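You operate a simulated robot arm through the tools that you are given. There is no shell and no other tool. Be economical: measure what you need, move in short steps, check, and stop when the job is done.

Carry out the task below with a simulated two-armed robot. There is one attempt and no reset: what you move stays moved.

## Task
Reload the carton former: red label carton out, white label carton clamped in.
Fine: slide the grey knob fully back first; the old carton goes in the green tray; the brown knob clamps. The former slides, so hold it for both knobs.
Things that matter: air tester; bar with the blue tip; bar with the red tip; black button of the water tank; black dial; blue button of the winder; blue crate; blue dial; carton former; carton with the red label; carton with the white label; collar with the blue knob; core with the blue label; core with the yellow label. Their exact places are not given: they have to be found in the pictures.

It is judged by the outcome, as a careful person would: the job done as asked, and still so three seconds after it is handed in. It fails if anything else is knocked over, pushed out of place, dropped, spilled or broken.

## Robot
Two 7-joint arms with two-finger parallel grippers on one trunk, on a base that drives. Base frame: it is fixed to the floor where the robot stands at the start and does not move with it; the origin is under the middle of the robot, x ahead of it, y to its left, z up; the surface under the hand at the start is at about z = 0.9. Lengths are in m, angles in rad, forces in N, time in s.
The left shoulder is at the start at [0.06, 0.143, 0.926], the right one opposite. With the tool pointing down near the work surface each hand reaches from about 0.28 to 0.7 m from the robot's upright axis, wherever it stands, measured 20 degrees to its own side. Places, roughly: air tester [1.25, 0, 1]; bar with the blue tip [0.5, -1.25, 0.5]; black button of the water tank [1.5, -0.5, 0.4]; black dial [1.2, -0.6, 0.9]; blue button of the winder [1.2, -0.8, 1.2]; blue crate [1.5, 0.5, 0.25]; blue dial [0.7, -1, 0.9]; collar with the blue knob [1.6, -1, 1]; core with the blue label [1.75, -0.75, 0.25]; core with the yellow label [1.75, -0.75, 0.25]; crank of the hand press [0.8, 0.2, 0.4]; crank of the winder [1.2, -0.8, 1.1]; dial of the can stand [1.5, 0.7, 1]; filter box [1.25, 0.5, 1]; filter slide [1.2, 0.4, 1]; full film roll [1.5, 0, 0.25]. Payload 1.57 kg a hand.
The TCP of each hand is the grasp point between the finger pads, 0.03 m short of the fingertips. In the tool frame z runs along the fingers and y along their closing line. The gripper opens to 0.11 m. The fingers are 0.024 m wide and 0.012 m thick; the gripper's body (0.048 by 0.112 m) begins 0.078 m behind the TCP.
Orientation is that of the tool frame in the base frame, as a unit quaternion [x, y, z, w]. With the fingers straight down and closing along the base's y, the tool's x points along the base's -x, its y along +y and its z along -z.

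## Interface
- The arms move only by the tool drive_tool. It takes "left_targets", "right_targets" or both (then of equal length, played together; a hand with none holds still); each is a list of rows, each a list of 3 entries, a list of its own where there are three numbers: the turn, a rotation vector about the tool's x, y, z in units of 4 degrees (1.0 is 4 degrees), then the shift along the tool's x, y, z in units of 25 mm (1.0 is 25 mm), then the gripper command, from -1 (shut) to 1 (fully open), values between in proportion. In form: [[[wx, wy, wz], [x, y, z], claw], ...]. A call has 1 to 8 rows; each row shifts and turns the commanded pose from where the row before left it, along the tool's axes as they then stand. A call with a number of a shift or a turn outside -1 to 1 is refused whole. A row lasts 0.2 s, in which the tool goes at most 0.05 m and 0.15 rad; a call with a longer step from one row to the next is refused whole, and so is a gripper value outside its range. Where a pose cannot be reached the arm comes as near as it can. A force on the tool above 80 N (or 10 N above the force at the start of the call, whichever is more), or a blocked arm, ends the call early, and 0.2 s more pass. Each finger travels about 0.045 m/s and halts on what it meets, pressing with about 24 N; the grip force reading is that of the motor and also rises with nothing between the fingers. The clock runs only during rows and for 0.2 s after the last one: add rows that do not move to give the fingers time. It gives the time, the measured TCP pose, the force on the tool (base axes), the opening and the grip force at its end, in the units of the frame above (readings bear some noise), with the torque about the TCP (base axes, N m) and any sound that the robot's microphone picked up.
- Cameras (640 x 400 px; columns grow to the right, rows downward): "scene" is now at [0.0536, -0.0067, 1.5442]; the picture's right is [-0.09, -1.00, 0.00], its down [-0.68, 0.06, -0.73] and it looks along [0.73, -0.07, -0.68] (base axes); focal length 275 px, centre (320, 200). "left" rides on the left gripper at [0.07, -0.016, -0.141] in its tool frame; the picture's right is [0.23, 0.97, 0.00], its down [-0.86, 0.20, -0.48] and it looks along [-0.47, 0.11, 0.88] (tool axes); focal length 222 px, centre (320, 200). "right" rides on the right gripper at [0.07, 0.016, -0.141] in its tool frame; the picture's right is [-0.23, 0.97, 0.00], its down [-0.86, -0.20, -0.48] and it looks along [-0.47, -0.11, 0.88] (tool axes); focal length 222 px, centre (320, 200).
- camera(camera): a new picture of that camera. The clock stands still meanwhile.
- lift_body(by): slides the trunk up (or, below 0, down) by that many m; the arms and the scene camera ride with it, the base frame stays. It gives what a move gives, with no picture.
- base_move(legs): drives the robot by 1 to 6 legs, each [ahead, left, turn to the left] in m, m and rad, along the robot's own axes; the way and the turn of a leg run together, so that a leg with both is an arc; at most 1.5 m and 3.142 rad a leg. The arms and the cameras ride along, it lands a little off, and it stops where it bumps. It gives what a move gives.
- turn_head(pan, tilt): turns the head with the scene camera to pan (to the left, within 1.501 rad either way) and tilt (down, from -0.506 to 1.204), counted from straight ahead of the robot. It gives what a move gives.
- point_at(camera, pixels): there is no depth. For up to 12 entries [column, row, z] of the newest picture of that camera ("zoom" is the newest enlarged one), the place [x, y] in the base frame at which the ray of that pixel passes the height z, good to about 0.002 m. The clock stands still meanwhile.
- enlarge(camera, box): a new picture of the part [left, top, right, bottom] of that camera's present view, enlarged. The clock stands still meanwhile.
- finish_job(): hands the job in; it is judged then, once.

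Work in short steps. Measure before you move; look again where a grasp or a placing could have gone wrong, and mend it. You have 80 turns and 78 pictures in all, those below and enlarged ones among them. Open the grippers and draw the arms clear of the work before you hand the job in, unless the task says otherwise; then end with one line.

The tools are called after "Call:" by a JSON object that holds its "fn" and its "kwargs". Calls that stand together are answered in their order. drive_tool: Moves the arms, as the interface text tells. Its arguments: {"type":"object","properties":{"left_targets":{"type":"array","items":{"type":"array"}},"right_targets":{"type":"array","items":{"type":"array"}}},"required":[]} The other tools are called the same way: lift_body (by) slides the trunk up or down; base_move (legs) drives the base; turn_head (pan, tilt) turns the head that bears the scene camera; camera (camera) takes a picture; point_at (camera, pixels) gives the place at which the rays of pixels pass given heights; enlarge (camera, box) takes an enlarged picture of a part of a camera's view; finish_job () hands the job in.

At the start:

```text
time_s: 0.0
left_ee_pos: [0.6007, 0.0459, 0.9995]
left_ee_rot: [0.0, 1.0, 0.0, 0.001]
left_ft_force: [0.0, 0.1, 0.2]
left_wrist_torque: [-0.03, 0.0, 0.04]
left_finger_gap: 0.1104
left_grip_force: 0.1
right_ee_pos: [0.3977, -0.3548, 0.9999]
right_ee_rot: [0.0, 1.0, 0.0, 0.0]
right_ft_force: [0.4, 0.5, -0.3]
right_wrist_torque: [-0.05, 0.01, 0.01]
right_finger_gap: 0.11
right_grip_force: 0.0
trunk travel left (down, up): [-0.525, 0.065]
robot x, y, heading: [0.0013, 0.0032, 0.0]
head pan, tilt: [-0.093, 0.747]
```

scene: 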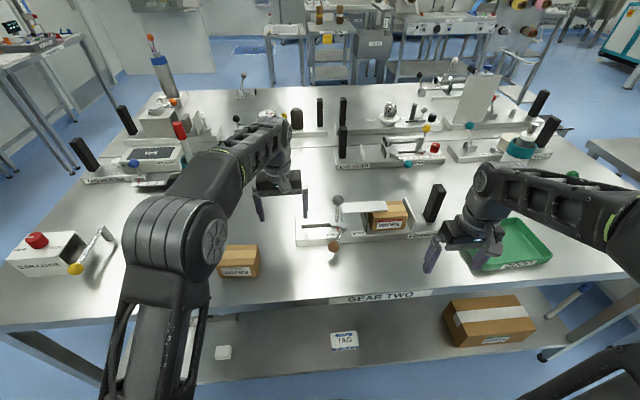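
right: 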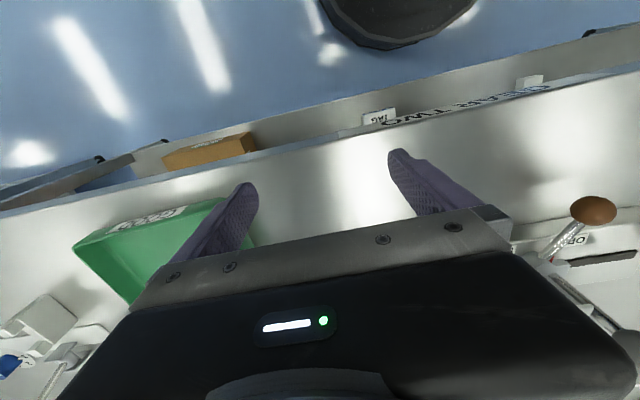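
left: 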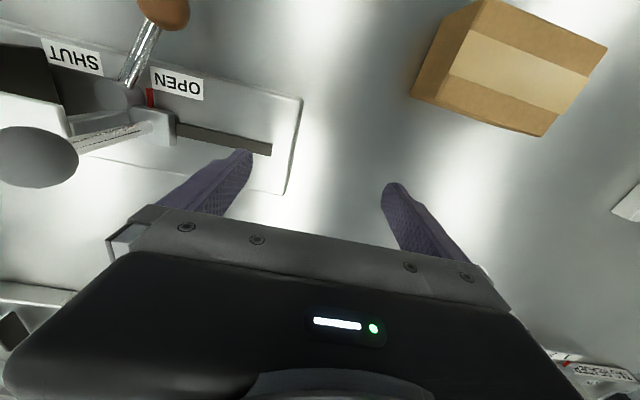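

The former seems to sit around pixels (295-440, 195-245) in the scene picture, with a loose carton at (238,262) and the green tray at (510,245). I enlarge these areas.

Call:
{"fn": "enlarge", "kwargs": {"camera": "scene", "box": [280, 170, 460, 283]}}

Call:
{"fn": "enlarge", "kwargs": {"camera": "scene", "box": [200, 220, 300, 282]}}

```text
3.54 times, centred on (370, 226) of scene
```

zoom: 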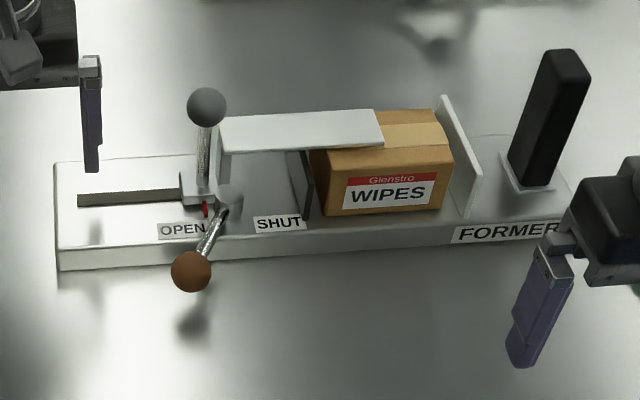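

```text
6.40 times, centred on (250, 251) of scene
```

zoom: 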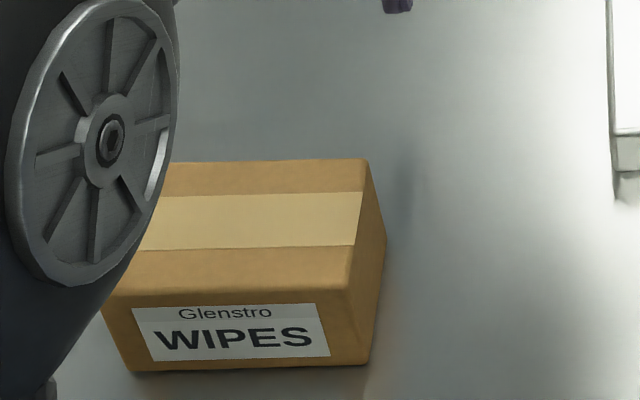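

I locate the main parts at guessed heights and get a better view from the head, moving nothing yet.

Call:
{"fn": "camera", "kwargs": {"camera": "scene"}}

Call:
{"fn": "point_at", "kwargs": {"camera": "scene", "pixels": [[337, 200, 1.0], [334, 247, 0.96], [345, 226, 0.93], [296, 244, 0.9], [302, 224, 0.93], [330, 226, 0.93], [435, 190, 1.03], [430, 222, 0.93], [221, 277, 0.9], [257, 275, 0.9], [500, 270, 0.9], [550, 262, 0.9]]}}

Call:
{"fn": "enlarge", "kwargs": {"camera": "left", "box": [0, 0, 320, 200]}}

```text
72 pictures are left
```

scene: 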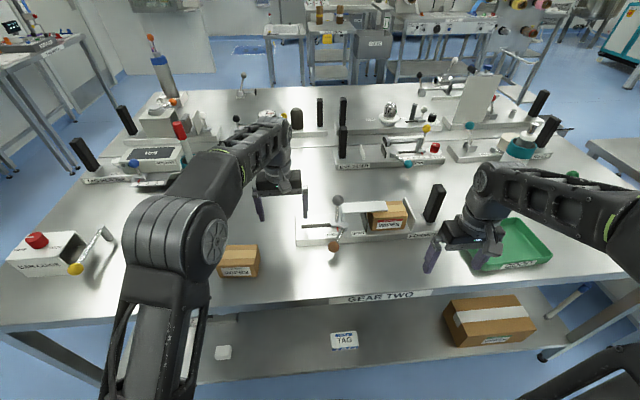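

```text
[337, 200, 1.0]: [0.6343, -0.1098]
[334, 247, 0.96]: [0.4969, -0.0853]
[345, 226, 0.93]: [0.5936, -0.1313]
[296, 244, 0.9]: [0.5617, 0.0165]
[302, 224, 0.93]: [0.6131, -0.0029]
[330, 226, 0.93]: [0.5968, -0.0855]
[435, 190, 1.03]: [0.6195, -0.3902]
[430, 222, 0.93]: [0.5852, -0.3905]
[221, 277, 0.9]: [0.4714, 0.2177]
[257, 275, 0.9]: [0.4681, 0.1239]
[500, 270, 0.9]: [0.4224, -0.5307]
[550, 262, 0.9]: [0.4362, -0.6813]
```

```text
2.00 times, centred on (160, 100) of left
```

zoom: 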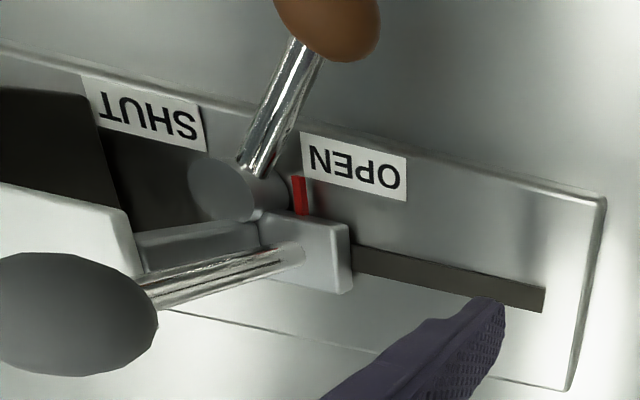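

The former's slot runs along y from about y=0 to −0.09 at x≈0.6; the grey ball is near (0.605,−0.105,1.03), brown ball near (0.48,−0.085,0.97), and the black handle near (0.6,−0.39). I raise the left hand to get a closer overhead view.

Call:
{"fn": "drive_tool", "kwargs": {"left_targets": [[[0, 0, 0], [0.5, 0, -1], 1], [[0, 0, 0], [0.5, 0, -1], 1], [[0, 0, 0], [0.5, -0.5, -1], 1], [[0, 0, 0], [0.5, -1, -1], 1], [[0, 0, 0], [0.5, -1, -1], 1], [[0, 0, 0], [0, -1, -1], 1], [[0, 0, 0], [0, -1, 0], 1]]}}

Call:
{"fn": "camera", "kwargs": {"camera": "left"}}

Call:
{"fn": "camera", "kwargs": {"camera": "scene"}}

```text
time_s: 1.6
left_ee_pos: [0.5766, 0.0334, 1.0505]
left_ee_rot: [0.0, 1.0, -0.001, 0.002]
left_ft_force: [-0.2, -0.7, 0.0]
left_wrist_torque: [0.0, -0.01, -0.02]
left_finger_gap: 0.11
left_grip_force: 0.0
left hand out of reach, approached as far as the arm can: row 3, 4, 5, 6, 7
right_ee_pos: [0.3971, -0.3547, 1.0005]
right_ee_rot: [-0.001, 1.0, 0.0, 0.0]
right_ft_force: [0.2, 0.1, -1.0]
right_wrist_torque: [0.0, 0.03, -0.01]
right_finger_gap: 0.1101
right_grip_force: 0.0
trunk travel left (down, up): [-0.525, 0.065]
robot x, y, heading: [0.0024, 0.0025, 0.0]
head pan, tilt: [-0.093, 0.747]
```

```text
70 pictures are left
```

left: 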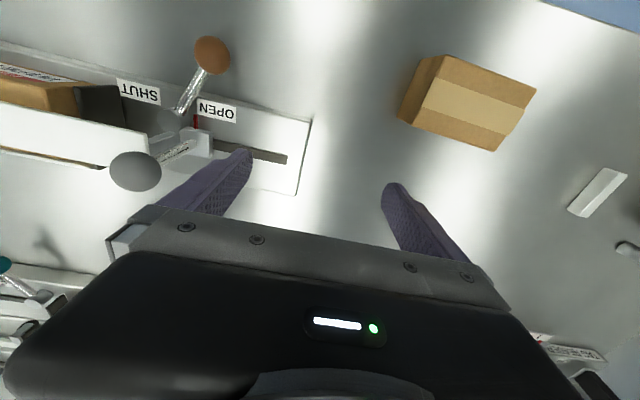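

```text
69 pictures are left
```

scene: 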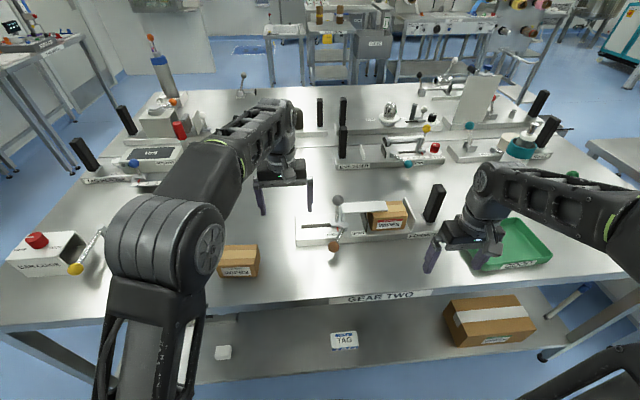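

Reach upward is limited, so I raise the trunk 0.06 and shift the base 0.12 m to the right, centring it on the former.

Call:
{"fn": "lift_body", "kwargs": {"by": 0.06}}

Call:
{"fn": "base_move", "kwargs": {"legs": [[0, -0.12, 0]]}}

Call:
{"fn": "camera", "kwargs": {"camera": "left"}}

Call:
{"fn": "camera", "kwargs": {"camera": "right"}}

Call:
{"fn": "camera", "kwargs": {"camera": "scene"}}

```text
time_s: 2.6
left_ee_pos: [0.5757, 0.0332, 1.11]
left_ee_rot: [0.0, 1.0, 0.001, 0.001]
left_ft_force: [0.0, -0.4, 0.2]
left_wrist_torque: [0.02, 0.01, -0.02]
left_finger_gap: 0.1099
left_grip_force: 0.0
right_ee_pos: [0.3977, -0.355, 1.0598]
right_ee_rot: [0.0, 1.0, 0.0, 0.001]
right_ft_force: [-0.4, 0.2, -0.2]
right_wrist_torque: [-0.04, -0.03, 0.0]
right_finger_gap: 0.11
right_grip_force: 0.1
trunk travel left (down, up): [-0.585, 0.005]
robot x, y, heading: [-0.0002, 0.0007, 0.0]
head pan, tilt: [-0.093, 0.747]
```

```text
time_s: 3.8
left_ee_pos: [0.575, -0.0895, 1.1111]
left_ee_rot: [0.001, 1.0, 0.0, 0.002]
left_ft_force: [-0.7, 0.2, -0.2]
left_wrist_torque: [0.05, 0.0, 0.0]
left_finger_gap: 0.1101
left_grip_force: 0.1
right_ee_pos: [0.3961, -0.4758, 1.0594]
right_ee_rot: [0.001, 1.0, 0.001, 0.0]
right_ft_force: [-0.6, -0.4, -0.1]
right_wrist_torque: [0.04, -0.01, -0.01]
right_finger_gap: 0.1103
right_grip_force: 0.2
trunk travel left (down, up): [-0.585, 0.005]
robot x, y, heading: [-0.0019, -0.121, 0.001]
head pan, tilt: [-0.093, 0.747]
```

```text
68 pictures are left
```

left: 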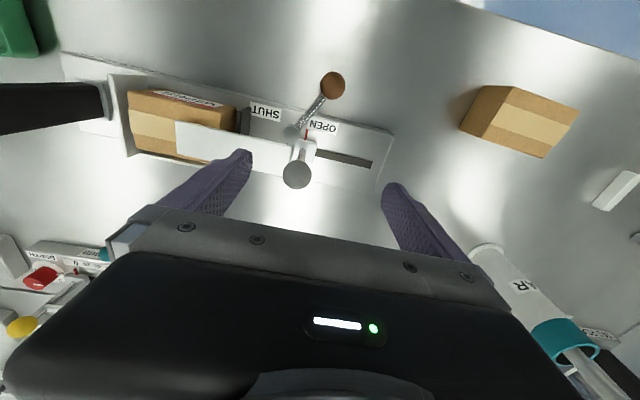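

```text
67 pictures are left
```

right: 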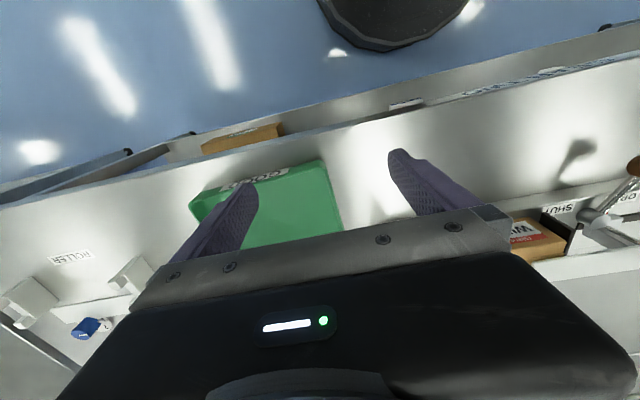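

```text
66 pictures are left
```

scene: 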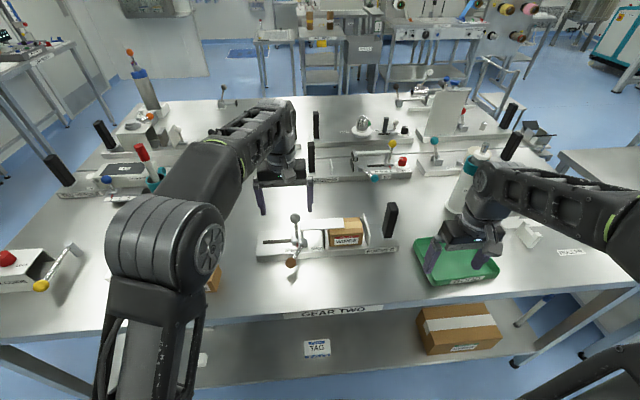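

The left camera now sees the whole former. I enlarge it for detail and measure its parts.

Call:
{"fn": "enlarge", "kwargs": {"camera": "left", "box": [50, 40, 410, 265]}}

Call:
{"fn": "enlarge", "kwargs": {"camera": "scene", "box": [245, 185, 405, 285]}}

Call:
{"fn": "point_at", "kwargs": {"camera": "left", "pixels": [[297, 175, 1.03], [333, 86, 0.97], [297, 131, 0.94], [372, 164, 0.93], [394, 134, 0.93], [380, 190, 0.93], [62, 55, 0.93], [130, 90, 0.98], [133, 150, 0.98], [235, 104, 0.98], [105, 100, 0.93], [104, 135, 0.93]]}}

Call:
{"fn": "point_at", "kwargs": {"camera": "scene", "pixels": [[295, 218, 1.03], [292, 263, 0.97], [257, 256, 0.9], [400, 249, 0.9], [391, 206, 1.03], [388, 237, 0.93], [413, 240, 0.93], [430, 285, 0.93], [498, 270, 0.93], [475, 240, 0.93]]}}

```text
1.78 times, centred on (230, 152) of left
```

zoom: 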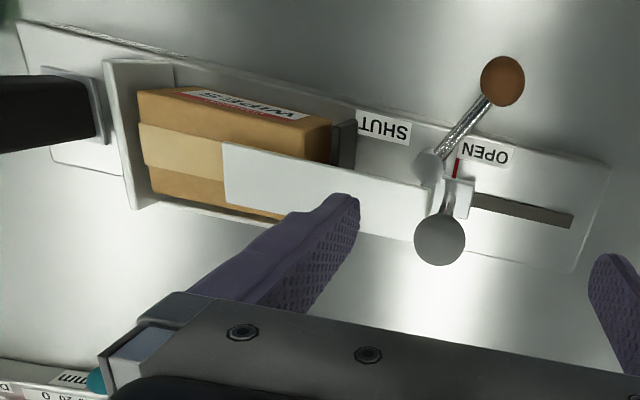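

```text
4.00 times, centred on (325, 235) of scene
```

zoom: 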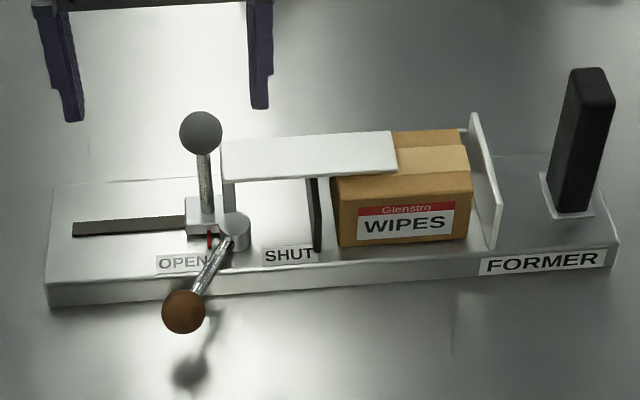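

```text
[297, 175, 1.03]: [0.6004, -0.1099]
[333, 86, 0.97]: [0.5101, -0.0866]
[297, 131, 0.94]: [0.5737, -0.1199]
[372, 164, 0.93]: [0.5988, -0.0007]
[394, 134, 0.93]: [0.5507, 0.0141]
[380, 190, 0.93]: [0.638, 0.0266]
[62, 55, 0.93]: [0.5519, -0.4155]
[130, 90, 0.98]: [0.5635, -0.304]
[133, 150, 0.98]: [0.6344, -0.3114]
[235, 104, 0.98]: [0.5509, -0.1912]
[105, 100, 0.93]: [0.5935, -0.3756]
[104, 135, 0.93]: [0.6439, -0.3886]
```

```text
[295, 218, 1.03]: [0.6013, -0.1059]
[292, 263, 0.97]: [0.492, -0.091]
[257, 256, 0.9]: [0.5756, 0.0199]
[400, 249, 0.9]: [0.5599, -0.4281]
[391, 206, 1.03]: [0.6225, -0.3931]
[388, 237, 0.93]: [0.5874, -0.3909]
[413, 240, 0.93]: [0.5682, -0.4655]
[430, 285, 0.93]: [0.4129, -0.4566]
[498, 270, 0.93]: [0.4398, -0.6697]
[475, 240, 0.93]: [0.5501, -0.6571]
```

The grey ball is at about (0.601,−0.108,1.03), the brown ball at (0.51,−0.088,0.945), and the handle at (0.60,−0.392) with its top near 1.05. Before moving the right arm I check the bottle beside it and the handle.

Call:
{"fn": "enlarge", "kwargs": {"camera": "scene", "box": [350, 120, 590, 270]}}

Call:
{"fn": "point_at", "kwargs": {"camera": "scene", "pixels": [[455, 212, 0.9], [490, 146, 0.9], [490, 146, 1.1], [388, 236, 0.93], [393, 238, 0.93], [530, 232, 0.95]]}}

```text
2.67 times, centred on (470, 195) of scene
```

zoom: 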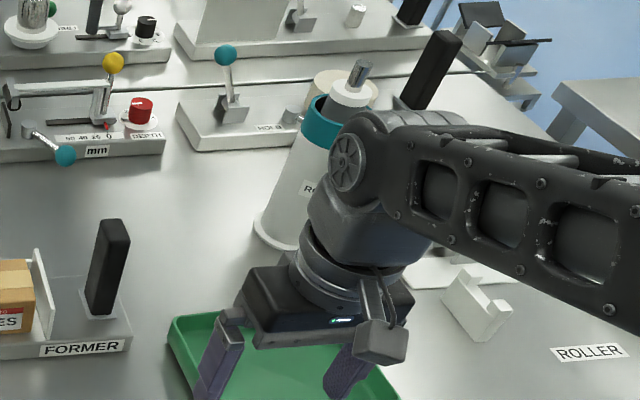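

```text
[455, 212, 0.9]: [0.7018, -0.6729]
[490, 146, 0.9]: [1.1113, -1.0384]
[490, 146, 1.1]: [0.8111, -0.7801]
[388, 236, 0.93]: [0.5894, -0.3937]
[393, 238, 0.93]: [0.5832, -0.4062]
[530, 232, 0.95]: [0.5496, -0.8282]
```

The roller stands at about (0.72,−0.68), clear of the route. I bring the right hand up, then forward above the handle.

Call:
{"fn": "drive_tool", "kwargs": {"right_targets": [[[0, 0, 0], [0, 0, -0.9], 1], [[0, 0, 0], [0, 0, -0.9], 1], [[0, 0, 0], [-1, 0.5, -0.6], 1], [[0, 0, 0], [-1, 0.6, 0], 1], [[0, 0, 0], [-1, 0.6, 0], 1], [[0, 0, 0], [-1, 0.6, 0], 1], [[0, 0, 0], [-1, 0.6, 0], 1], [[0, 0, 0], [-1, 0.4, 0], 1]]}}

Call:
{"fn": "drive_tool", "kwargs": {"right_targets": [[[0, 0, 0], [-1, 0, 0], 1], [[0, 0, 0], [-1, 0, 0], 1]]}}

Call:
{"fn": "camera", "kwargs": {"camera": "right"}}

Call:
{"fn": "camera", "kwargs": {"camera": "scene"}}

```text
time_s: 5.6
left_ee_pos: [0.5773, -0.0868, 1.1094]
left_ee_rot: [0.001, 1.0, -0.001, 0.002]
left_ft_force: [0.7, -0.9, -0.3]
left_wrist_torque: [0.04, 0.0, -0.01]
left_finger_gap: 0.1099
left_grip_force: 0.0
right_ee_pos: [0.5456, -0.3928, 1.1175]
right_ee_rot: [0.002, 1.0, -0.001, 0.0]
right_ft_force: [1.2, -0.5, 0.7]
right_wrist_torque: [0.01, -0.01, 0.03]
right_finger_gap: 0.11
right_grip_force: 0.1
trunk travel left (down, up): [-0.585, 0.005]
robot x, y, heading: [0.0007, -0.1201, -0.004]
head pan, tilt: [-0.093, 0.747]
```

```text
time_s: 6.2
left_ee_pos: [0.5749, -0.0873, 1.1115]
left_ee_rot: [0.001, 1.0, 0.0, 0.002]
left_ft_force: [0.3, -0.7, 0.1]
left_wrist_torque: [0.02, -0.02, 0.01]
left_finger_gap: 0.1102
left_grip_force: 0.0
right_ee_pos: [0.5787, -0.3922, 1.1187]
right_ee_rot: [0.001, 1.0, 0.0, 0.001]
right_ft_force: [-0.9, -0.6, 0.2]
right_wrist_torque: [0.0, -0.04, -0.03]
right_finger_gap: 0.11
right_grip_force: 0.1
right hand out of reach, approached as far as the arm can: row 2
trunk travel left (down, up): [-0.585, 0.005]
robot x, y, heading: [0.0021, -0.1202, 0.0]
head pan, tilt: [-0.093, 0.747]
```

```text
62 pictures are left
```

right: 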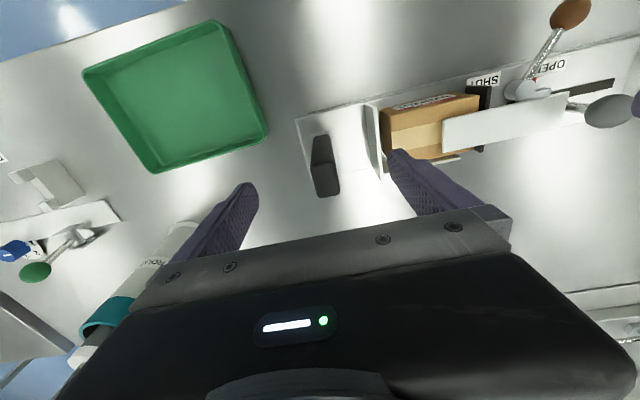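

```text
61 pictures are left
```

scene: 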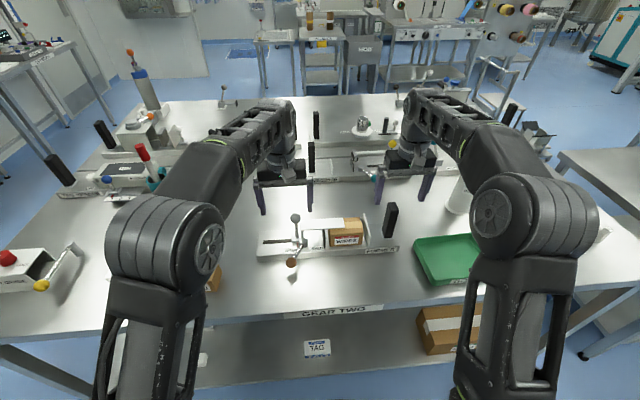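

I locate the handle in the right picture: its base is near (323,140) and its top near (327,180).

Call:
{"fn": "enlarge", "kwargs": {"camera": "right", "box": [280, 80, 472, 200]}}

Call:
{"fn": "point_at", "kwargs": {"camera": "right", "pixels": [[312, 165, 1.05], [335, 162, 1.05], [318, 197, 1.05], [340, 193, 1.05], [315, 137, 0.93], [330, 134, 0.93], [168, 173, 0.93], [84, 72, 0.93], [218, 22, 0.93], [268, 130, 0.93]]}}

```text
3.33 times, centred on (376, 140) of right
```

zoom: 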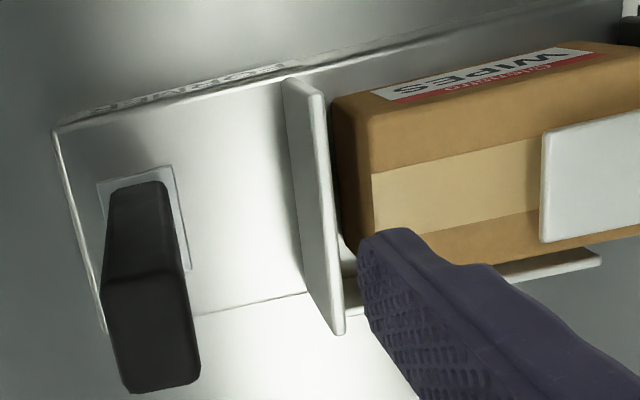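

```text
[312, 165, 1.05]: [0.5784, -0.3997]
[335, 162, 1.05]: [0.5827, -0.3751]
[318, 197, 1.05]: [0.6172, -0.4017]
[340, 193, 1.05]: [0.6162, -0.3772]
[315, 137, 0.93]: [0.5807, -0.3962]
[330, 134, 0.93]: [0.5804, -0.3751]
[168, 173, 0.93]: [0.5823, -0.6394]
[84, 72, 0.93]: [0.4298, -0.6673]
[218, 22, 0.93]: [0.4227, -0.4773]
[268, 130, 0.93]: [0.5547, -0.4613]
```

The handle's centre is (0.598,−0.388). I lower the right hand onto it.

Call:
{"fn": "drive_tool", "kwargs": {"right_targets": [[[0, 0, 0], [0, 0.16, 1], 1], [[0, 0, 0], [0, 0, 1], 1], [[0, 0, 0], [-0.3, 0, 1], 1], [[0, 0, 0], [-0.3, 0, 0.8], 1], [[0, 0, 0], [0, 0, 0], 1]]}}

```text
time_s: 7.4
left_ee_pos: [0.5755, -0.0876, 1.1108]
left_ee_rot: [0.0, 1.0, -0.001, 0.002]
left_ft_force: [-0.8, 0.5, -0.1]
left_wrist_torque: [-0.02, -0.05, -0.01]
left_finger_gap: 0.11
left_grip_force: 0.0
right_ee_pos: [0.5915, -0.3873, 1.0262]
right_ee_rot: [0.001, 1.0, 0.0, 0.0]
right_ft_force: [0.2, -0.9, -0.7]
right_wrist_torque: [0.05, 0.03, 0.03]
right_finger_gap: 0.1097
right_grip_force: 0.0
trunk travel left (down, up): [-0.585, 0.005]
robot x, y, heading: [0.0001, -0.1166, -0.002]
head pan, tilt: [-0.093, 0.747]
```

I close the right gripper on the handle; meanwhile I use the roof's front right corner (scene (344,227.7), left (175,120.4)) to triangulate its height.

Call:
{"fn": "drive_tool", "kwargs": {"right_targets": [[[0, 0, 0], [0, 0, 0], -1], [[0, 0, 0], [0, 0, 0], -1], [[0, 0, 0], [0, 0, 0], -1], [[0, 0, 0], [0, 0, 0], -1], [[0, 0, 0], [0, 0, 0], -1], [[0, 0, 0], [0, 0, 0], -1]]}}

Call:
{"fn": "point_at", "kwargs": {"camera": "left", "pixels": [[175, 120.4, 0.98], [175, 120.4, 1.0], [175, 120.4, 1.02], [297, 175, 1.02], [297, 175, 1.05]]}}

Call:
{"fn": "point_at", "kwargs": {"camera": "scene", "pixels": [[344.2, 227.7, 0.98], [344.2, 227.7, 1.0], [344.2, 227.7, 1.02], [295, 218, 1.02], [295, 218, 1.05]]}}

Call:
{"fn": "camera", "kwargs": {"camera": "left"}}

```text
time_s: 8.8
left_ee_pos: [0.576, -0.0867, 1.1113]
left_ee_rot: [0.0, 1.0, 0.001, 0.003]
left_ft_force: [-0.1, -0.4, -0.8]
left_wrist_torque: [0.0, 0.01, -0.02]
left_finger_gap: 0.1102
left_grip_force: 0.0
right_ee_pos: [0.5932, -0.3887, 1.0251]
right_ee_rot: [0.002, 1.0, 0.0, 0.0]
right_ft_force: [0.7, -4.4, 0.8]
right_wrist_torque: [0.01, -0.14, -0.45]
right_finger_gap: 0.0258
right_grip_force: 23.7
trunk travel left (down, up): [-0.585, 0.005]
robot x, y, heading: [-0.003, -0.1209, 0.0]
head pan, tilt: [-0.093, 0.747]
```

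```text
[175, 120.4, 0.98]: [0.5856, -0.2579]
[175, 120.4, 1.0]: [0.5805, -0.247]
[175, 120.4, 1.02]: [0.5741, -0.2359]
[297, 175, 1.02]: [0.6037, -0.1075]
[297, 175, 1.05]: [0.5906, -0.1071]
```

```text
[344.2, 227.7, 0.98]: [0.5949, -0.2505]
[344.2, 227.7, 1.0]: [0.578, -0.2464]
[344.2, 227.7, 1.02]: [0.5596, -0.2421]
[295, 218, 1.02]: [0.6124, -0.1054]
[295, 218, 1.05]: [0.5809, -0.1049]
```

```text
59 pictures are left
```

left: 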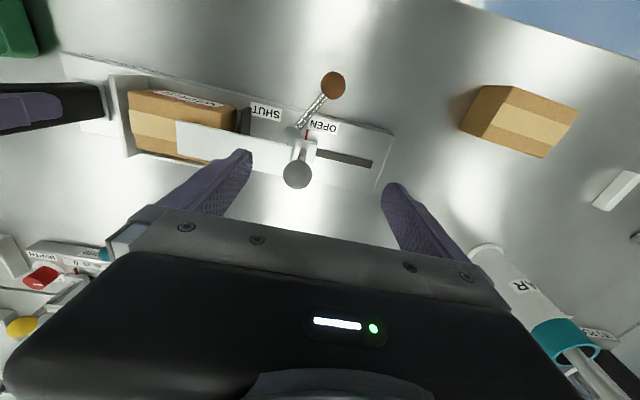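

The right hand holds the handle (gap 0.0258). The grey ball is at (0.597,−0.107,1.035) and the roof at z≈1.0, so I lower the left hand to TCP z≈1.048, with the tips above the roof, and close on the ball.

Call:
{"fn": "drive_tool", "kwargs": {"left_targets": [[[0, 0, 0], [-0.85, -0.8, 0], 1], [[0, 0, 0], [0, 0, 1], 0.6], [[0, 0, 0], [0, 0, 1], 0.4], [[0, 0, 0], [0, 0, 0.5], 0.2], [[0, 0, 0], [0, 0, 0], -1], [[0, 0, 0], [0, 0, 0], -1], [[0, 0, 0], [0, 0, 0], -1], [[0, 0, 0], [0, 0, 0], -1]]}}

Call:
{"fn": "camera", "kwargs": {"camera": "left"}}

Call:
{"fn": "enlarge", "kwargs": {"camera": "scene", "box": [235, 160, 415, 272]}}

```text
time_s: 10.6
left_ee_pos: [0.5754, -0.0836, 1.0477]
left_ee_rot: [0.0, 1.0, 0.0, 0.002]
left_ft_force: [0.4, 0.3, -0.4]
left_wrist_torque: [0.01, -0.04, 0.0]
left_finger_gap: 0.0
left_grip_force: 12.2
left hand out of reach, approached as far as the arm can: row 1
right_ee_pos: [0.593, -0.3878, 1.0263]
right_ee_rot: [-0.001, 1.0, 0.0, 0.0]
right_ft_force: [1.4, 3.7, -0.6]
right_wrist_torque: [0.0, -0.31, -0.24]
right_finger_gap: 0.0262
right_grip_force: 24.1
trunk travel left (down, up): [-0.585, 0.005]
robot x, y, heading: [0.0038, -0.118, -0.001]
head pan, tilt: [-0.093, 0.747]
```

```text
58 pictures are left
```

left: 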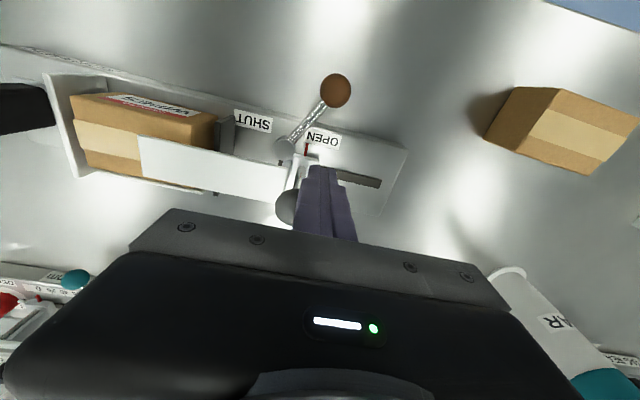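

```text
3.56 times, centred on (325, 216) of scene
```

zoom: 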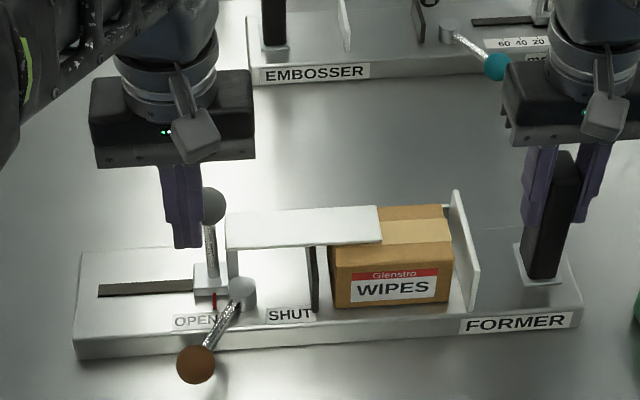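

The first row fell short, so the fingers closed at (0.575,−0.084), beside the ball. I back out 35 mm, open, shift in y, then advance with a finger on each side of the ball.

Call:
{"fn": "drive_tool", "kwargs": {"left_targets": [[[0, 0, 0], [0.7, 0, 0], -1], [[0, 0, 0], [0.7, 0, 0], -1], [[0, 0, 0], [0, -0.5, 0], 0.2], [[0, 0, 0], [0, -0.44, 0], 0.2], [[0, 0, 0], [0, 0, 0], 0.2], [[0, 0, 0], [0, 0, 0], 0.2]]}}

Call:
{"fn": "drive_tool", "kwargs": {"left_targets": [[[0, 0, 0], [-0.75, 0, 0], 0.2], [[0, 0, 0], [-0.75, 0, 0], 0.2], [[0, 0, 0], [-0.7, 0, 0], 0.2], [[0, 0, 0], [0, 0, 0], 0.2]]}}

Call:
{"fn": "camera", "kwargs": {"camera": "left"}}

```text
time_s: 12.0
left_ee_pos: [0.541, -0.1091, 1.048]
left_ee_rot: [0.001, 1.0, 0.0, 0.002]
left_ft_force: [0.3, 0.3, 0.6]
left_wrist_torque: [-0.01, 0.01, 0.02]
left_finger_gap: 0.0661
left_grip_force: 0.0
right_ee_pos: [0.5936, -0.3893, 1.0267]
right_ee_rot: [0.002, 1.0, 0.0, 0.0]
right_ft_force: [-0.1, 1.5, 1.2]
right_wrist_torque: [0.09, 0.31, -0.61]
right_finger_gap: 0.0257
right_grip_force: 23.6
trunk travel left (down, up): [-0.585, 0.005]
robot x, y, heading: [-0.0036, -0.118, 0.0]
head pan, tilt: [-0.093, 0.747]
```

```text
time_s: 13.0
left_ee_pos: [0.5977, -0.1102, 1.0467]
left_ee_rot: [0.001, 1.0, -0.002, 0.002]
left_ft_force: [-0.1, -0.2, 0.6]
left_wrist_torque: [0.01, 0.01, -0.01]
left_finger_gap: 0.0659
left_grip_force: 0.1
right_ee_pos: [0.5935, -0.3889, 1.026]
right_ee_rot: [0.001, 1.0, -0.001, 0.0]
right_ft_force: [0.9, 1.5, 1.2]
right_wrist_torque: [0.13, 0.49, -0.44]
right_finger_gap: 0.0262
right_grip_force: 23.7
trunk travel left (down, up): [-0.585, 0.005]
robot x, y, heading: [0.0028, -0.1158, 0.0]
head pan, tilt: [-0.093, 0.747]
```

```text
56 pictures are left
```

left: 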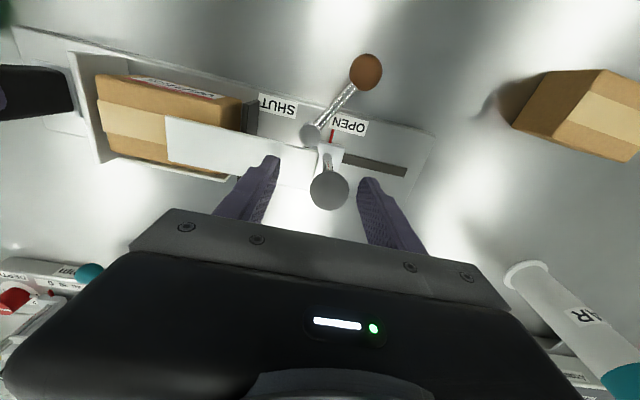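

The ball is between the fingers. I close and look at the gap.

Call:
{"fn": "drive_tool", "kwargs": {"left_targets": [[[0, 0, 0], [0, 0, 0], -1], [[0, 0, 0], [0, 0, 0], -1], [[0, 0, 0], [0, 0, 0], -1], [[0, 0, 0], [0, 0, 0], -1]]}}

Call:
{"fn": "drive_tool", "kwargs": {"left_targets": [[[0, 0, 0], [0, 0.4, 0], -1], [[0, 0, 0], [0, 0.4, 0], -1], [[0, 0, 0], [0, 0.4, 0], -1], [[0, 0, 0], [0, 0.4, 0], -1]]}}

Call:
{"fn": "camera", "kwargs": {"camera": "left"}}

```text
time_s: 14.0
left_ee_pos: [0.5966, -0.1081, 1.0476]
left_ee_rot: [0.0, 1.0, 0.001, 0.002]
left_ft_force: [-1.3, 18.9, 1.9]
left_wrist_torque: [0.34, 0.13, 0.12]
left_finger_gap: 0.0312
left_grip_force: 23.9
right_ee_pos: [0.5935, -0.39, 1.0267]
right_ee_rot: [0.002, 1.0, -0.002, 0.0]
right_ft_force: [1.3, -14.9, -0.4]
right_wrist_torque: [0.89, 0.14, -0.6]
right_finger_gap: 0.0261
right_grip_force: 24.0
trunk travel left (down, up): [-0.585, 0.005]
robot x, y, heading: [0.0015, -0.1161, -0.001]
head pan, tilt: [-0.093, 0.747]
```

```text
time_s: 15.0
left_ee_pos: [0.597, -0.0709, 1.0477]
left_ee_rot: [0.001, 1.0, -0.001, 0.001]
left_ft_force: [-2.9, -9.5, -0.2]
left_wrist_torque: [-0.17, 0.38, -0.23]
left_finger_gap: 0.0313
left_grip_force: 23.9
right_ee_pos: [0.594, -0.3869, 1.0263]
right_ee_rot: [0.0, 1.0, 0.0, 0.0]
right_ft_force: [2.4, 9.1, -0.2]
right_wrist_torque: [0.22, -0.34, -0.52]
right_finger_gap: 0.0261
right_grip_force: 24.0
trunk travel left (down, up): [-0.585, 0.005]
robot x, y, heading: [-0.0005, -0.1168, -0.002]
head pan, tilt: [-0.093, 0.747]
```

```text
55 pictures are left
```

left: 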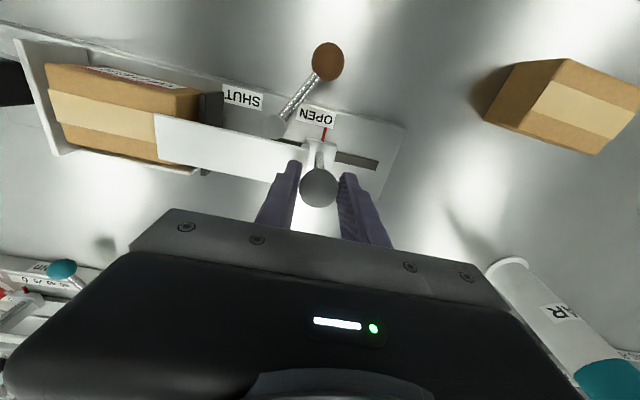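

The slide moves with the former held still. I continue until it stops.

Call:
{"fn": "drive_tool", "kwargs": {"left_targets": [[[0, 0, 0], [0, 0.4, 0], -1], [[0, 0, 0], [0, 0.4, 0], -1], [[0, 0, 0], [0, 0.4, 0], -1], [[0, 0, 0], [0, 0.4, 0], -1], [[0, 0, 0], [0, 0.3, 0], -1]]}}

Call:
{"fn": "camera", "kwargs": {"camera": "left"}}

```text
time_s: 16.2
left_ee_pos: [0.5976, -0.0222, 1.0469]
left_ee_rot: [0.001, 1.0, -0.001, 0.002]
left_ft_force: [-0.6, -8.2, 1.2]
left_wrist_torque: [-0.2, 0.48, -0.06]
left_finger_gap: 0.0311
left_grip_force: 24.0
right_ee_pos: [0.5925, -0.3867, 1.0267]
right_ee_rot: [0.001, 1.0, 0.0, 0.0]
right_ft_force: [3.0, 11.1, -0.2]
right_wrist_torque: [-0.05, -0.19, -0.58]
right_finger_gap: 0.0262
right_grip_force: 24.1
trunk travel left (down, up): [-0.585, 0.005]
robot x, y, heading: [0.0001, -0.1205, -0.001]
head pan, tilt: [-0.093, 0.747]
```

```text
54 pictures are left
```

left: 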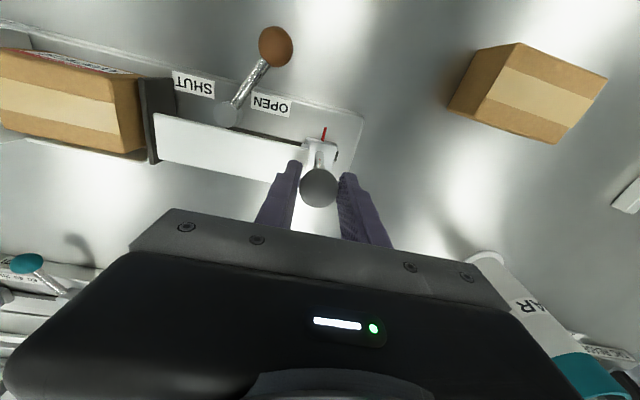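

The carriage is nearly at the slot's end. I nudge on to feel the stop.

Call:
{"fn": "drive_tool", "kwargs": {"left_targets": [[[0, 0, 0], [0, 0.3, 0], -1], [[0, 0, 0], [0, 0.3, 0], -1], [[0, 0, 0], [0, 0, 0], -1]]}}

Call:
{"fn": "enlarge", "kwargs": {"camera": "left", "box": [100, 0, 420, 200]}}

```text
time_s: 17.0
left_ee_pos: [0.5956, -0.0114, 1.0465]
left_ee_rot: [0.002, 1.0, -0.003, 0.003]
left_ft_force: [-0.9, -31.0, -0.3]
left_wrist_torque: [-0.38, -0.27, -0.21]
left_finger_gap: 0.0314
left_grip_force: 23.7
right_ee_pos: [0.5937, -0.3866, 1.0262]
right_ee_rot: [0.0, 1.0, 0.002, 0.0]
right_ft_force: [0.2, 25.9, 2.5]
right_wrist_torque: [-0.99, -0.13, -0.44]
right_finger_gap: 0.0259
right_grip_force: 24.2
trunk travel left (down, up): [-0.585, 0.005]
robot x, y, heading: [-0.0027, -0.1188, -0.003]
head pan, tilt: [-0.093, 0.747]
```

```text
2.00 times, centred on (260, 100) of left
```

zoom: 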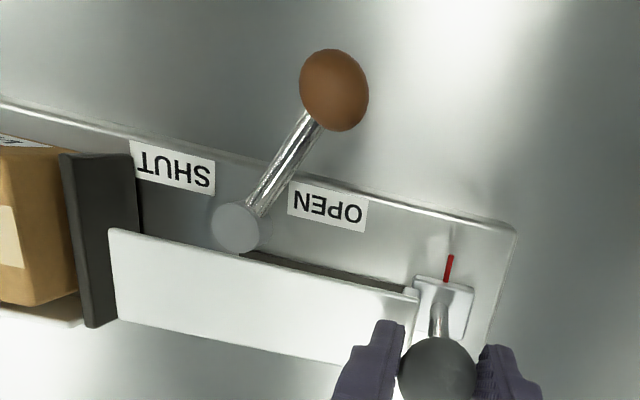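

The stop is felt (31 N against about 8 N sliding), and the carriage is at the slot end. I open the left hand and withdraw it, keeping the right one holding.

Call:
{"fn": "drive_tool", "kwargs": {"left_targets": [[[0, 0, 0], [0, 0, 0], 0.2], [[0, 0, 0], [0, 0, 0], 0.2], [[0, 0, 0], [0, 0, 0], 0.2], [[0, 0, 0], [0.9, 0, 0], 0.2], [[0, 0, 0], [0.9, 0, 0], 0.2], [[0, 0, 0], [0.9, 0.6, 0], 0.5], [[0, 0, 0], [0.5, 1, 0], 1], [[0, 0, 0], [0, 1, -0.6], 1]]}}

Call:
{"fn": "drive_tool", "kwargs": {"left_targets": [[[0, 0, 0], [0, 1, -0.6], 1], [[0, 0, 0], [0, 1, -0.6], 1], [[0, 0, 0], [0, 1, 0], 1], [[0, 0, 0], [0, 1, 0], 1]]}}

Call:
{"fn": "camera", "kwargs": {"camera": "left"}}

Call:
{"fn": "camera", "kwargs": {"camera": "scene"}}

```text
time_s: 18.8
left_ee_pos: [0.5144, 0.0576, 1.0647]
left_ee_rot: [0.001, 1.0, -0.001, 0.001]
left_ft_force: [-0.2, -0.3, 0.1]
left_wrist_torque: [-0.01, 0.0, 0.01]
left_finger_gap: 0.1101
left_grip_force: 0.0
right_ee_pos: [0.592, -0.3883, 1.0267]
right_ee_rot: [0.0, 1.0, -0.001, 0.0]
right_ft_force: [-2.2, -2.1, 2.0]
right_wrist_torque: [-0.6, -0.52, -0.41]
right_finger_gap: 0.0259
right_grip_force: 24.1
trunk travel left (down, up): [-0.585, 0.005]
robot x, y, heading: [0.0001, -0.1174, 0.002]
head pan, tilt: [-0.093, 0.747]
```

```text
time_s: 19.8
left_ee_pos: [0.5165, 0.1552, 1.0946]
left_ee_rot: [0.001, 1.0, -0.001, 0.002]
left_ft_force: [0.7, -0.6, 0.3]
left_wrist_torque: [0.01, -0.03, -0.02]
left_finger_gap: 0.1099
left_grip_force: 0.2
right_ee_pos: [0.5934, -0.3879, 1.0267]
right_ee_rot: [0.0, 1.0, 0.0, -0.001]
right_ft_force: [-1.0, -0.7, 1.0]
right_wrist_torque: [-0.46, -0.34, -0.37]
right_finger_gap: 0.0258
right_grip_force: 24.1
trunk travel left (down, up): [-0.585, 0.005]
robot x, y, heading: [0.0003, -0.1187, -0.004]
head pan, tilt: [-0.093, 0.747]
```

```text
52 pictures are left
```

left: 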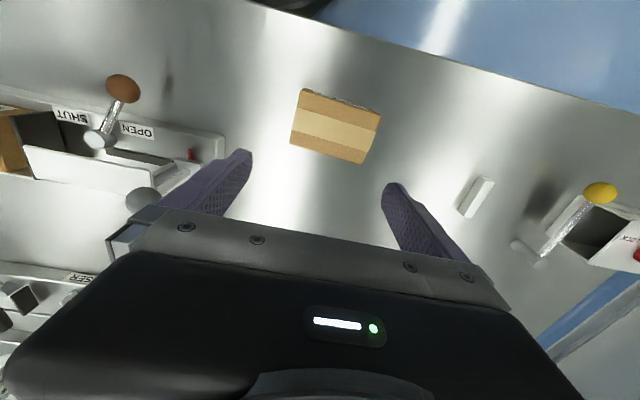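

```text
51 pictures are left
```

scene: 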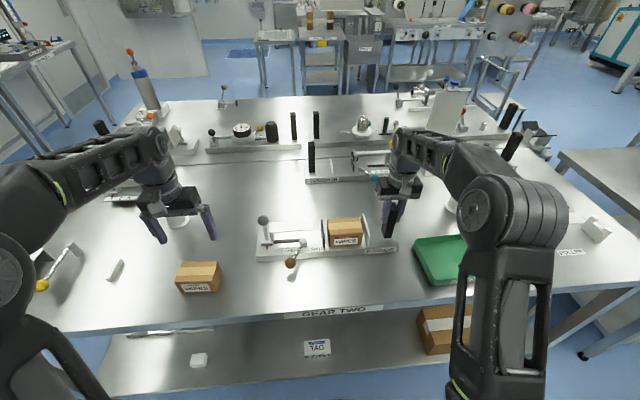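

The roof is back and the white carton is in full view. I measure both cartons closely.

Call:
{"fn": "enlarge", "kwargs": {"camera": "scene", "box": [160, 240, 256, 300]}}

Call:
{"fn": "enlarge", "kwargs": {"camera": "scene", "box": [245, 195, 405, 295]}}

Call:
{"fn": "enlarge", "kwargs": {"camera": "left", "box": [272, 70, 400, 182]}}

Call:
{"fn": "point_at", "kwargs": {"camera": "left", "pixels": [[302, 88, 0.96], [381, 111, 0.96], [366, 164, 0.96], [290, 139, 0.96]]}}

Call:
{"fn": "point_at", "kwargs": {"camera": "scene", "pixels": [[176, 283, 0.96], [217, 283, 0.96], [221, 262, 0.96], [182, 261, 0.96]]}}

```text
6.67 times, centred on (208, 270) of scene
```

zoom: 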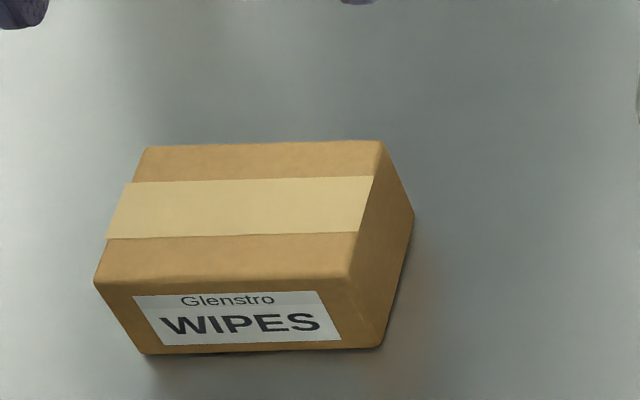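

```text
4.00 times, centred on (325, 245) of scene
```

zoom: 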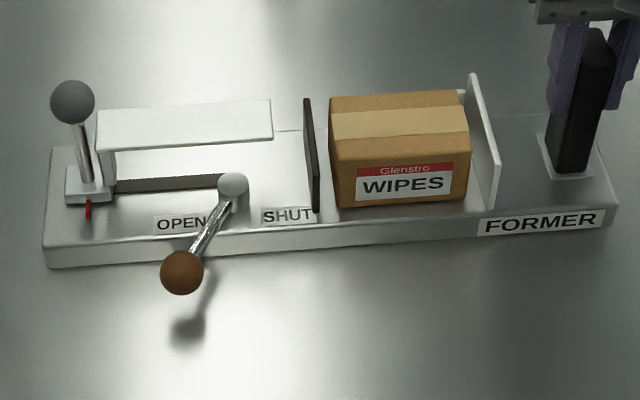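

```text
3.57 times, centred on (336, 126) of left
```

zoom: 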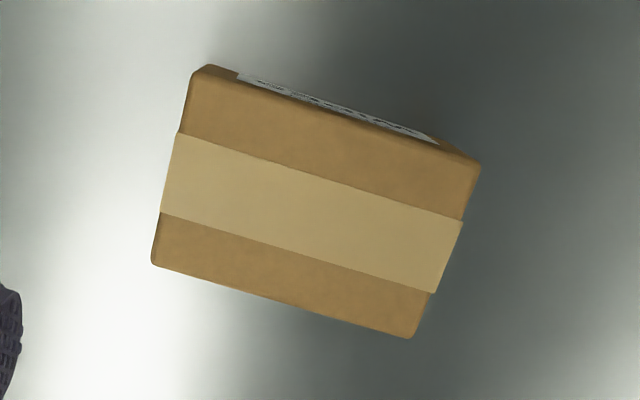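

```text
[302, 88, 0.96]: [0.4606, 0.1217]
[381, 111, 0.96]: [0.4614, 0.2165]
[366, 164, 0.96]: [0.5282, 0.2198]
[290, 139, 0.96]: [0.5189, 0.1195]
```

```text
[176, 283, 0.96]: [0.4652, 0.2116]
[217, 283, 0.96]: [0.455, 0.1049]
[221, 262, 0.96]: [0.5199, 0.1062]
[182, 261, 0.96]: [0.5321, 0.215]
```

White carton centre is (0.494,0.166), about 0.10×0.065×0.06, with only a few degrees of yaw. Now I measure the red carton in the former, seen in the scene picture, and the right camera's view.

Call:
{"fn": "camera", "kwargs": {"camera": "right"}}

Call:
{"fn": "point_at", "kwargs": {"camera": "scene", "pixels": [[327.75, 232.5, 0.98], [362.5, 229.2, 0.98], [327.5, 219.5, 0.98], [360.7, 217.5, 0.98], [329.5, 246.5, 0.92], [361.5, 244.5, 0.92], [364, 214, 1.0], [369.5, 234, 1.0], [321.5, 220, 0.99], [325, 240, 0.99], [257, 262, 0.9], [257.5, 256, 0.92]]}}

```text
47 pictures are left
```

right: 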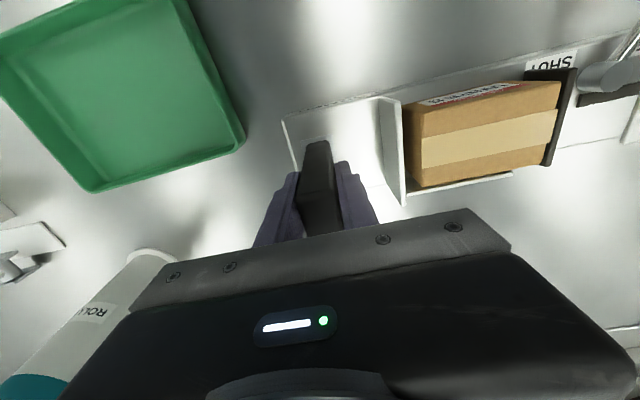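

```text
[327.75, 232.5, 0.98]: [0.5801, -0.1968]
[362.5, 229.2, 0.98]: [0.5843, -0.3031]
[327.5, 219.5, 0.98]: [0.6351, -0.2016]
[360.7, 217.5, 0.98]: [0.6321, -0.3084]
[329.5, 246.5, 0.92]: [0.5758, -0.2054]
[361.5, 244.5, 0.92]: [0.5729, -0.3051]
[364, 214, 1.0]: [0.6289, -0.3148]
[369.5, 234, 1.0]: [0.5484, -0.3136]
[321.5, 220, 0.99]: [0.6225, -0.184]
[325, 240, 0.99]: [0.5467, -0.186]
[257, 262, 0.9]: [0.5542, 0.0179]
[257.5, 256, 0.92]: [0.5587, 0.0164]
```

I enlarge the right view to see what the thin strip behind the carton is, since a finger must go down there.

Call:
{"fn": "enlarge", "kwargs": {"camera": "right", "box": [370, 40, 626, 200]}}

Call:
{"fn": "point_at", "kwargs": {"camera": "right", "pixels": [[418, 188, 0.98], [550, 145, 0.98], [408, 107, 0.98], [560, 83, 0.98], [512, 175, 0.92], [512, 175, 0.94], [405, 203, 1.0], [385, 100, 1.0], [550, 165, 0.99], [575, 70, 0.99]]}}

```text
2.50 times, centred on (498, 120) of right
```

zoom: 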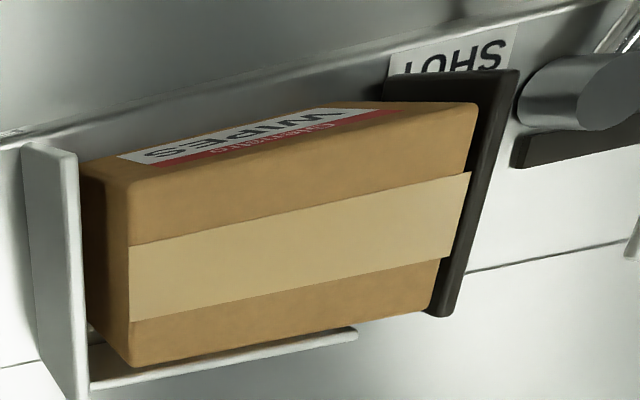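

```text
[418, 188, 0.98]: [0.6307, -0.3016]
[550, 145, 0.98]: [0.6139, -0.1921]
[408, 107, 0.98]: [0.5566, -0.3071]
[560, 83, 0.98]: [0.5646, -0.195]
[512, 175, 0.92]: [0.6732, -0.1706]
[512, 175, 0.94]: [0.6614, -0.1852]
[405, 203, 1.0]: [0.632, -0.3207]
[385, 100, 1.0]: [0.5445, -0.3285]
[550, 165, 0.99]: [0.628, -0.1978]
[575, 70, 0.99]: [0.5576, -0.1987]
```

There is a low back rail (x≈0.65, top ≈0.95) behind the carton, so I'll grip cartons near their tops, with tips at z≈0.957. Red carton centre is (0.604,−0.252), top 0.98. I release the handle, lift the right hand and start turning both hands 90°.

Call:
{"fn": "drive_tool", "kwargs": {"right_targets": [[[0, 0, 0], [0, 0, 0], 1], [[0, 0, 0], [0, 0, 0], 1], [[0, 0, 0], [0, 0, 0], 1], [[0, 0, 0], [0, 0, 0], 1], [[0, 0, 0], [0, 0, -0.9], 1], [[0, 0, 0], [0.2, 0, -1], 1], [[0, 0, 0], [0.6, 0, -1], 1], [[0, 0, 0], [1, 0, -0.3], 1]], "left_targets": [[[0, 0, 1], [0, 0, 0], 1], [[0, 0, 1], [0, 0, 0], 1], [[0, 0, 1], [0, 0, 0], 1], [[0, 0, 1], [0, 0, 0], 1], [[0, 0, 1], [0, 0, 0], 1], [[0, 0, 1], [0, 0, 0], 1], [[0, 0, 1], [0, 0, 0], 1], [[0, 0, 1], [0, 0, 0], 1]]}}

Call:
{"fn": "drive_tool", "kwargs": {"right_targets": [[[0, 0, -1], [0, 0, 0], 1], [[0, 0, -1], [0, 0, 0], 1], [[0, 0, -1], [0, 0, 0], 1], [[0, 0, -1], [0, 0, 0], 1], [[0, 0, -1], [0, 0, 0], 1], [[0, 0, -1], [0, 0, 0], 1], [[0, 0, -1], [0, 0, 0], 1], [[0, 0, -1], [0, 0, 0], 1]], "left_targets": [[[0, 0, 1], [0, 0, 0], 1], [[0, 0, 1], [0, 0, 0], 1], [[0, 0, 1], [0, 0, 0], 1], [[0, 0, 1], [0, 0, 0], 1], [[0, 0, 1], [0, 0, 0], 1], [[0, 0, 1], [0, 0, 0], 1], [[0, 0, 1], [0, 0, 0], 1], [[0, 0, 1], [0, 0, 0], 1]]}}

Call:
{"fn": "camera", "kwargs": {"camera": "scene"}}

```text
time_s: 21.6
left_ee_pos: [0.5157, 0.159, 1.0922]
left_ee_rot: [0.276, 0.961, 0.0, 0.002]
left_ft_force: [0.3, 0.0, 0.2]
left_wrist_torque: [0.02, 0.01, -0.06]
left_finger_gap: 0.1097
left_grip_force: 0.0
right_ee_pos: [0.5471, -0.389, 1.105]
right_ee_rot: [0.001, 1.0, 0.0, 0.0]
right_ft_force: [0.0, -0.2, -0.3]
right_wrist_torque: [-0.04, -0.01, 0.02]
right_finger_gap: 0.1101
right_grip_force: 0.0
trunk travel left (down, up): [-0.585, 0.005]
robot x, y, heading: [-0.0014, -0.1177, -0.004]
head pan, tilt: [-0.093, 0.747]
```

```text
time_s: 23.4
left_ee_pos: [0.5158, 0.1583, 1.0932]
left_ee_rot: [0.531, 0.848, 0.001, 0.003]
left_ft_force: [0.1, 1.2, -0.3]
left_wrist_torque: [0.0, 0.01, 0.0]
left_finger_gap: 0.1099
left_grip_force: 0.0
right_ee_pos: [0.5475, -0.388, 1.1051]
right_ee_rot: [-0.276, 0.961, 0.0, 0.0]
right_ft_force: [0.3, 0.5, 0.2]
right_wrist_torque: [-0.03, 0.02, -0.02]
right_finger_gap: 0.1101
right_grip_force: 0.0
trunk travel left (down, up): [-0.585, 0.005]
robot x, y, heading: [0.0021, -0.1197, 0.002]
head pan, tilt: [-0.093, 0.747]
```

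```text
45 pictures are left
```

scene: 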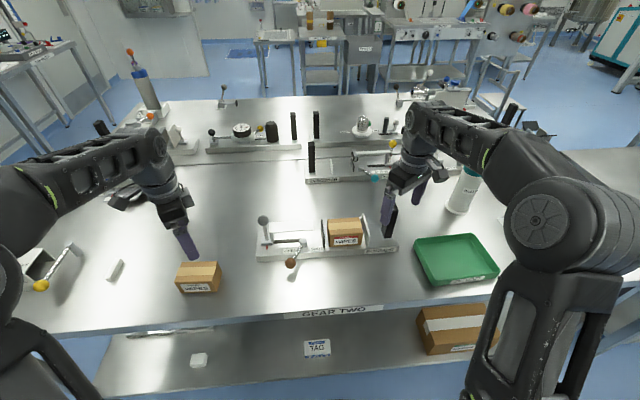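

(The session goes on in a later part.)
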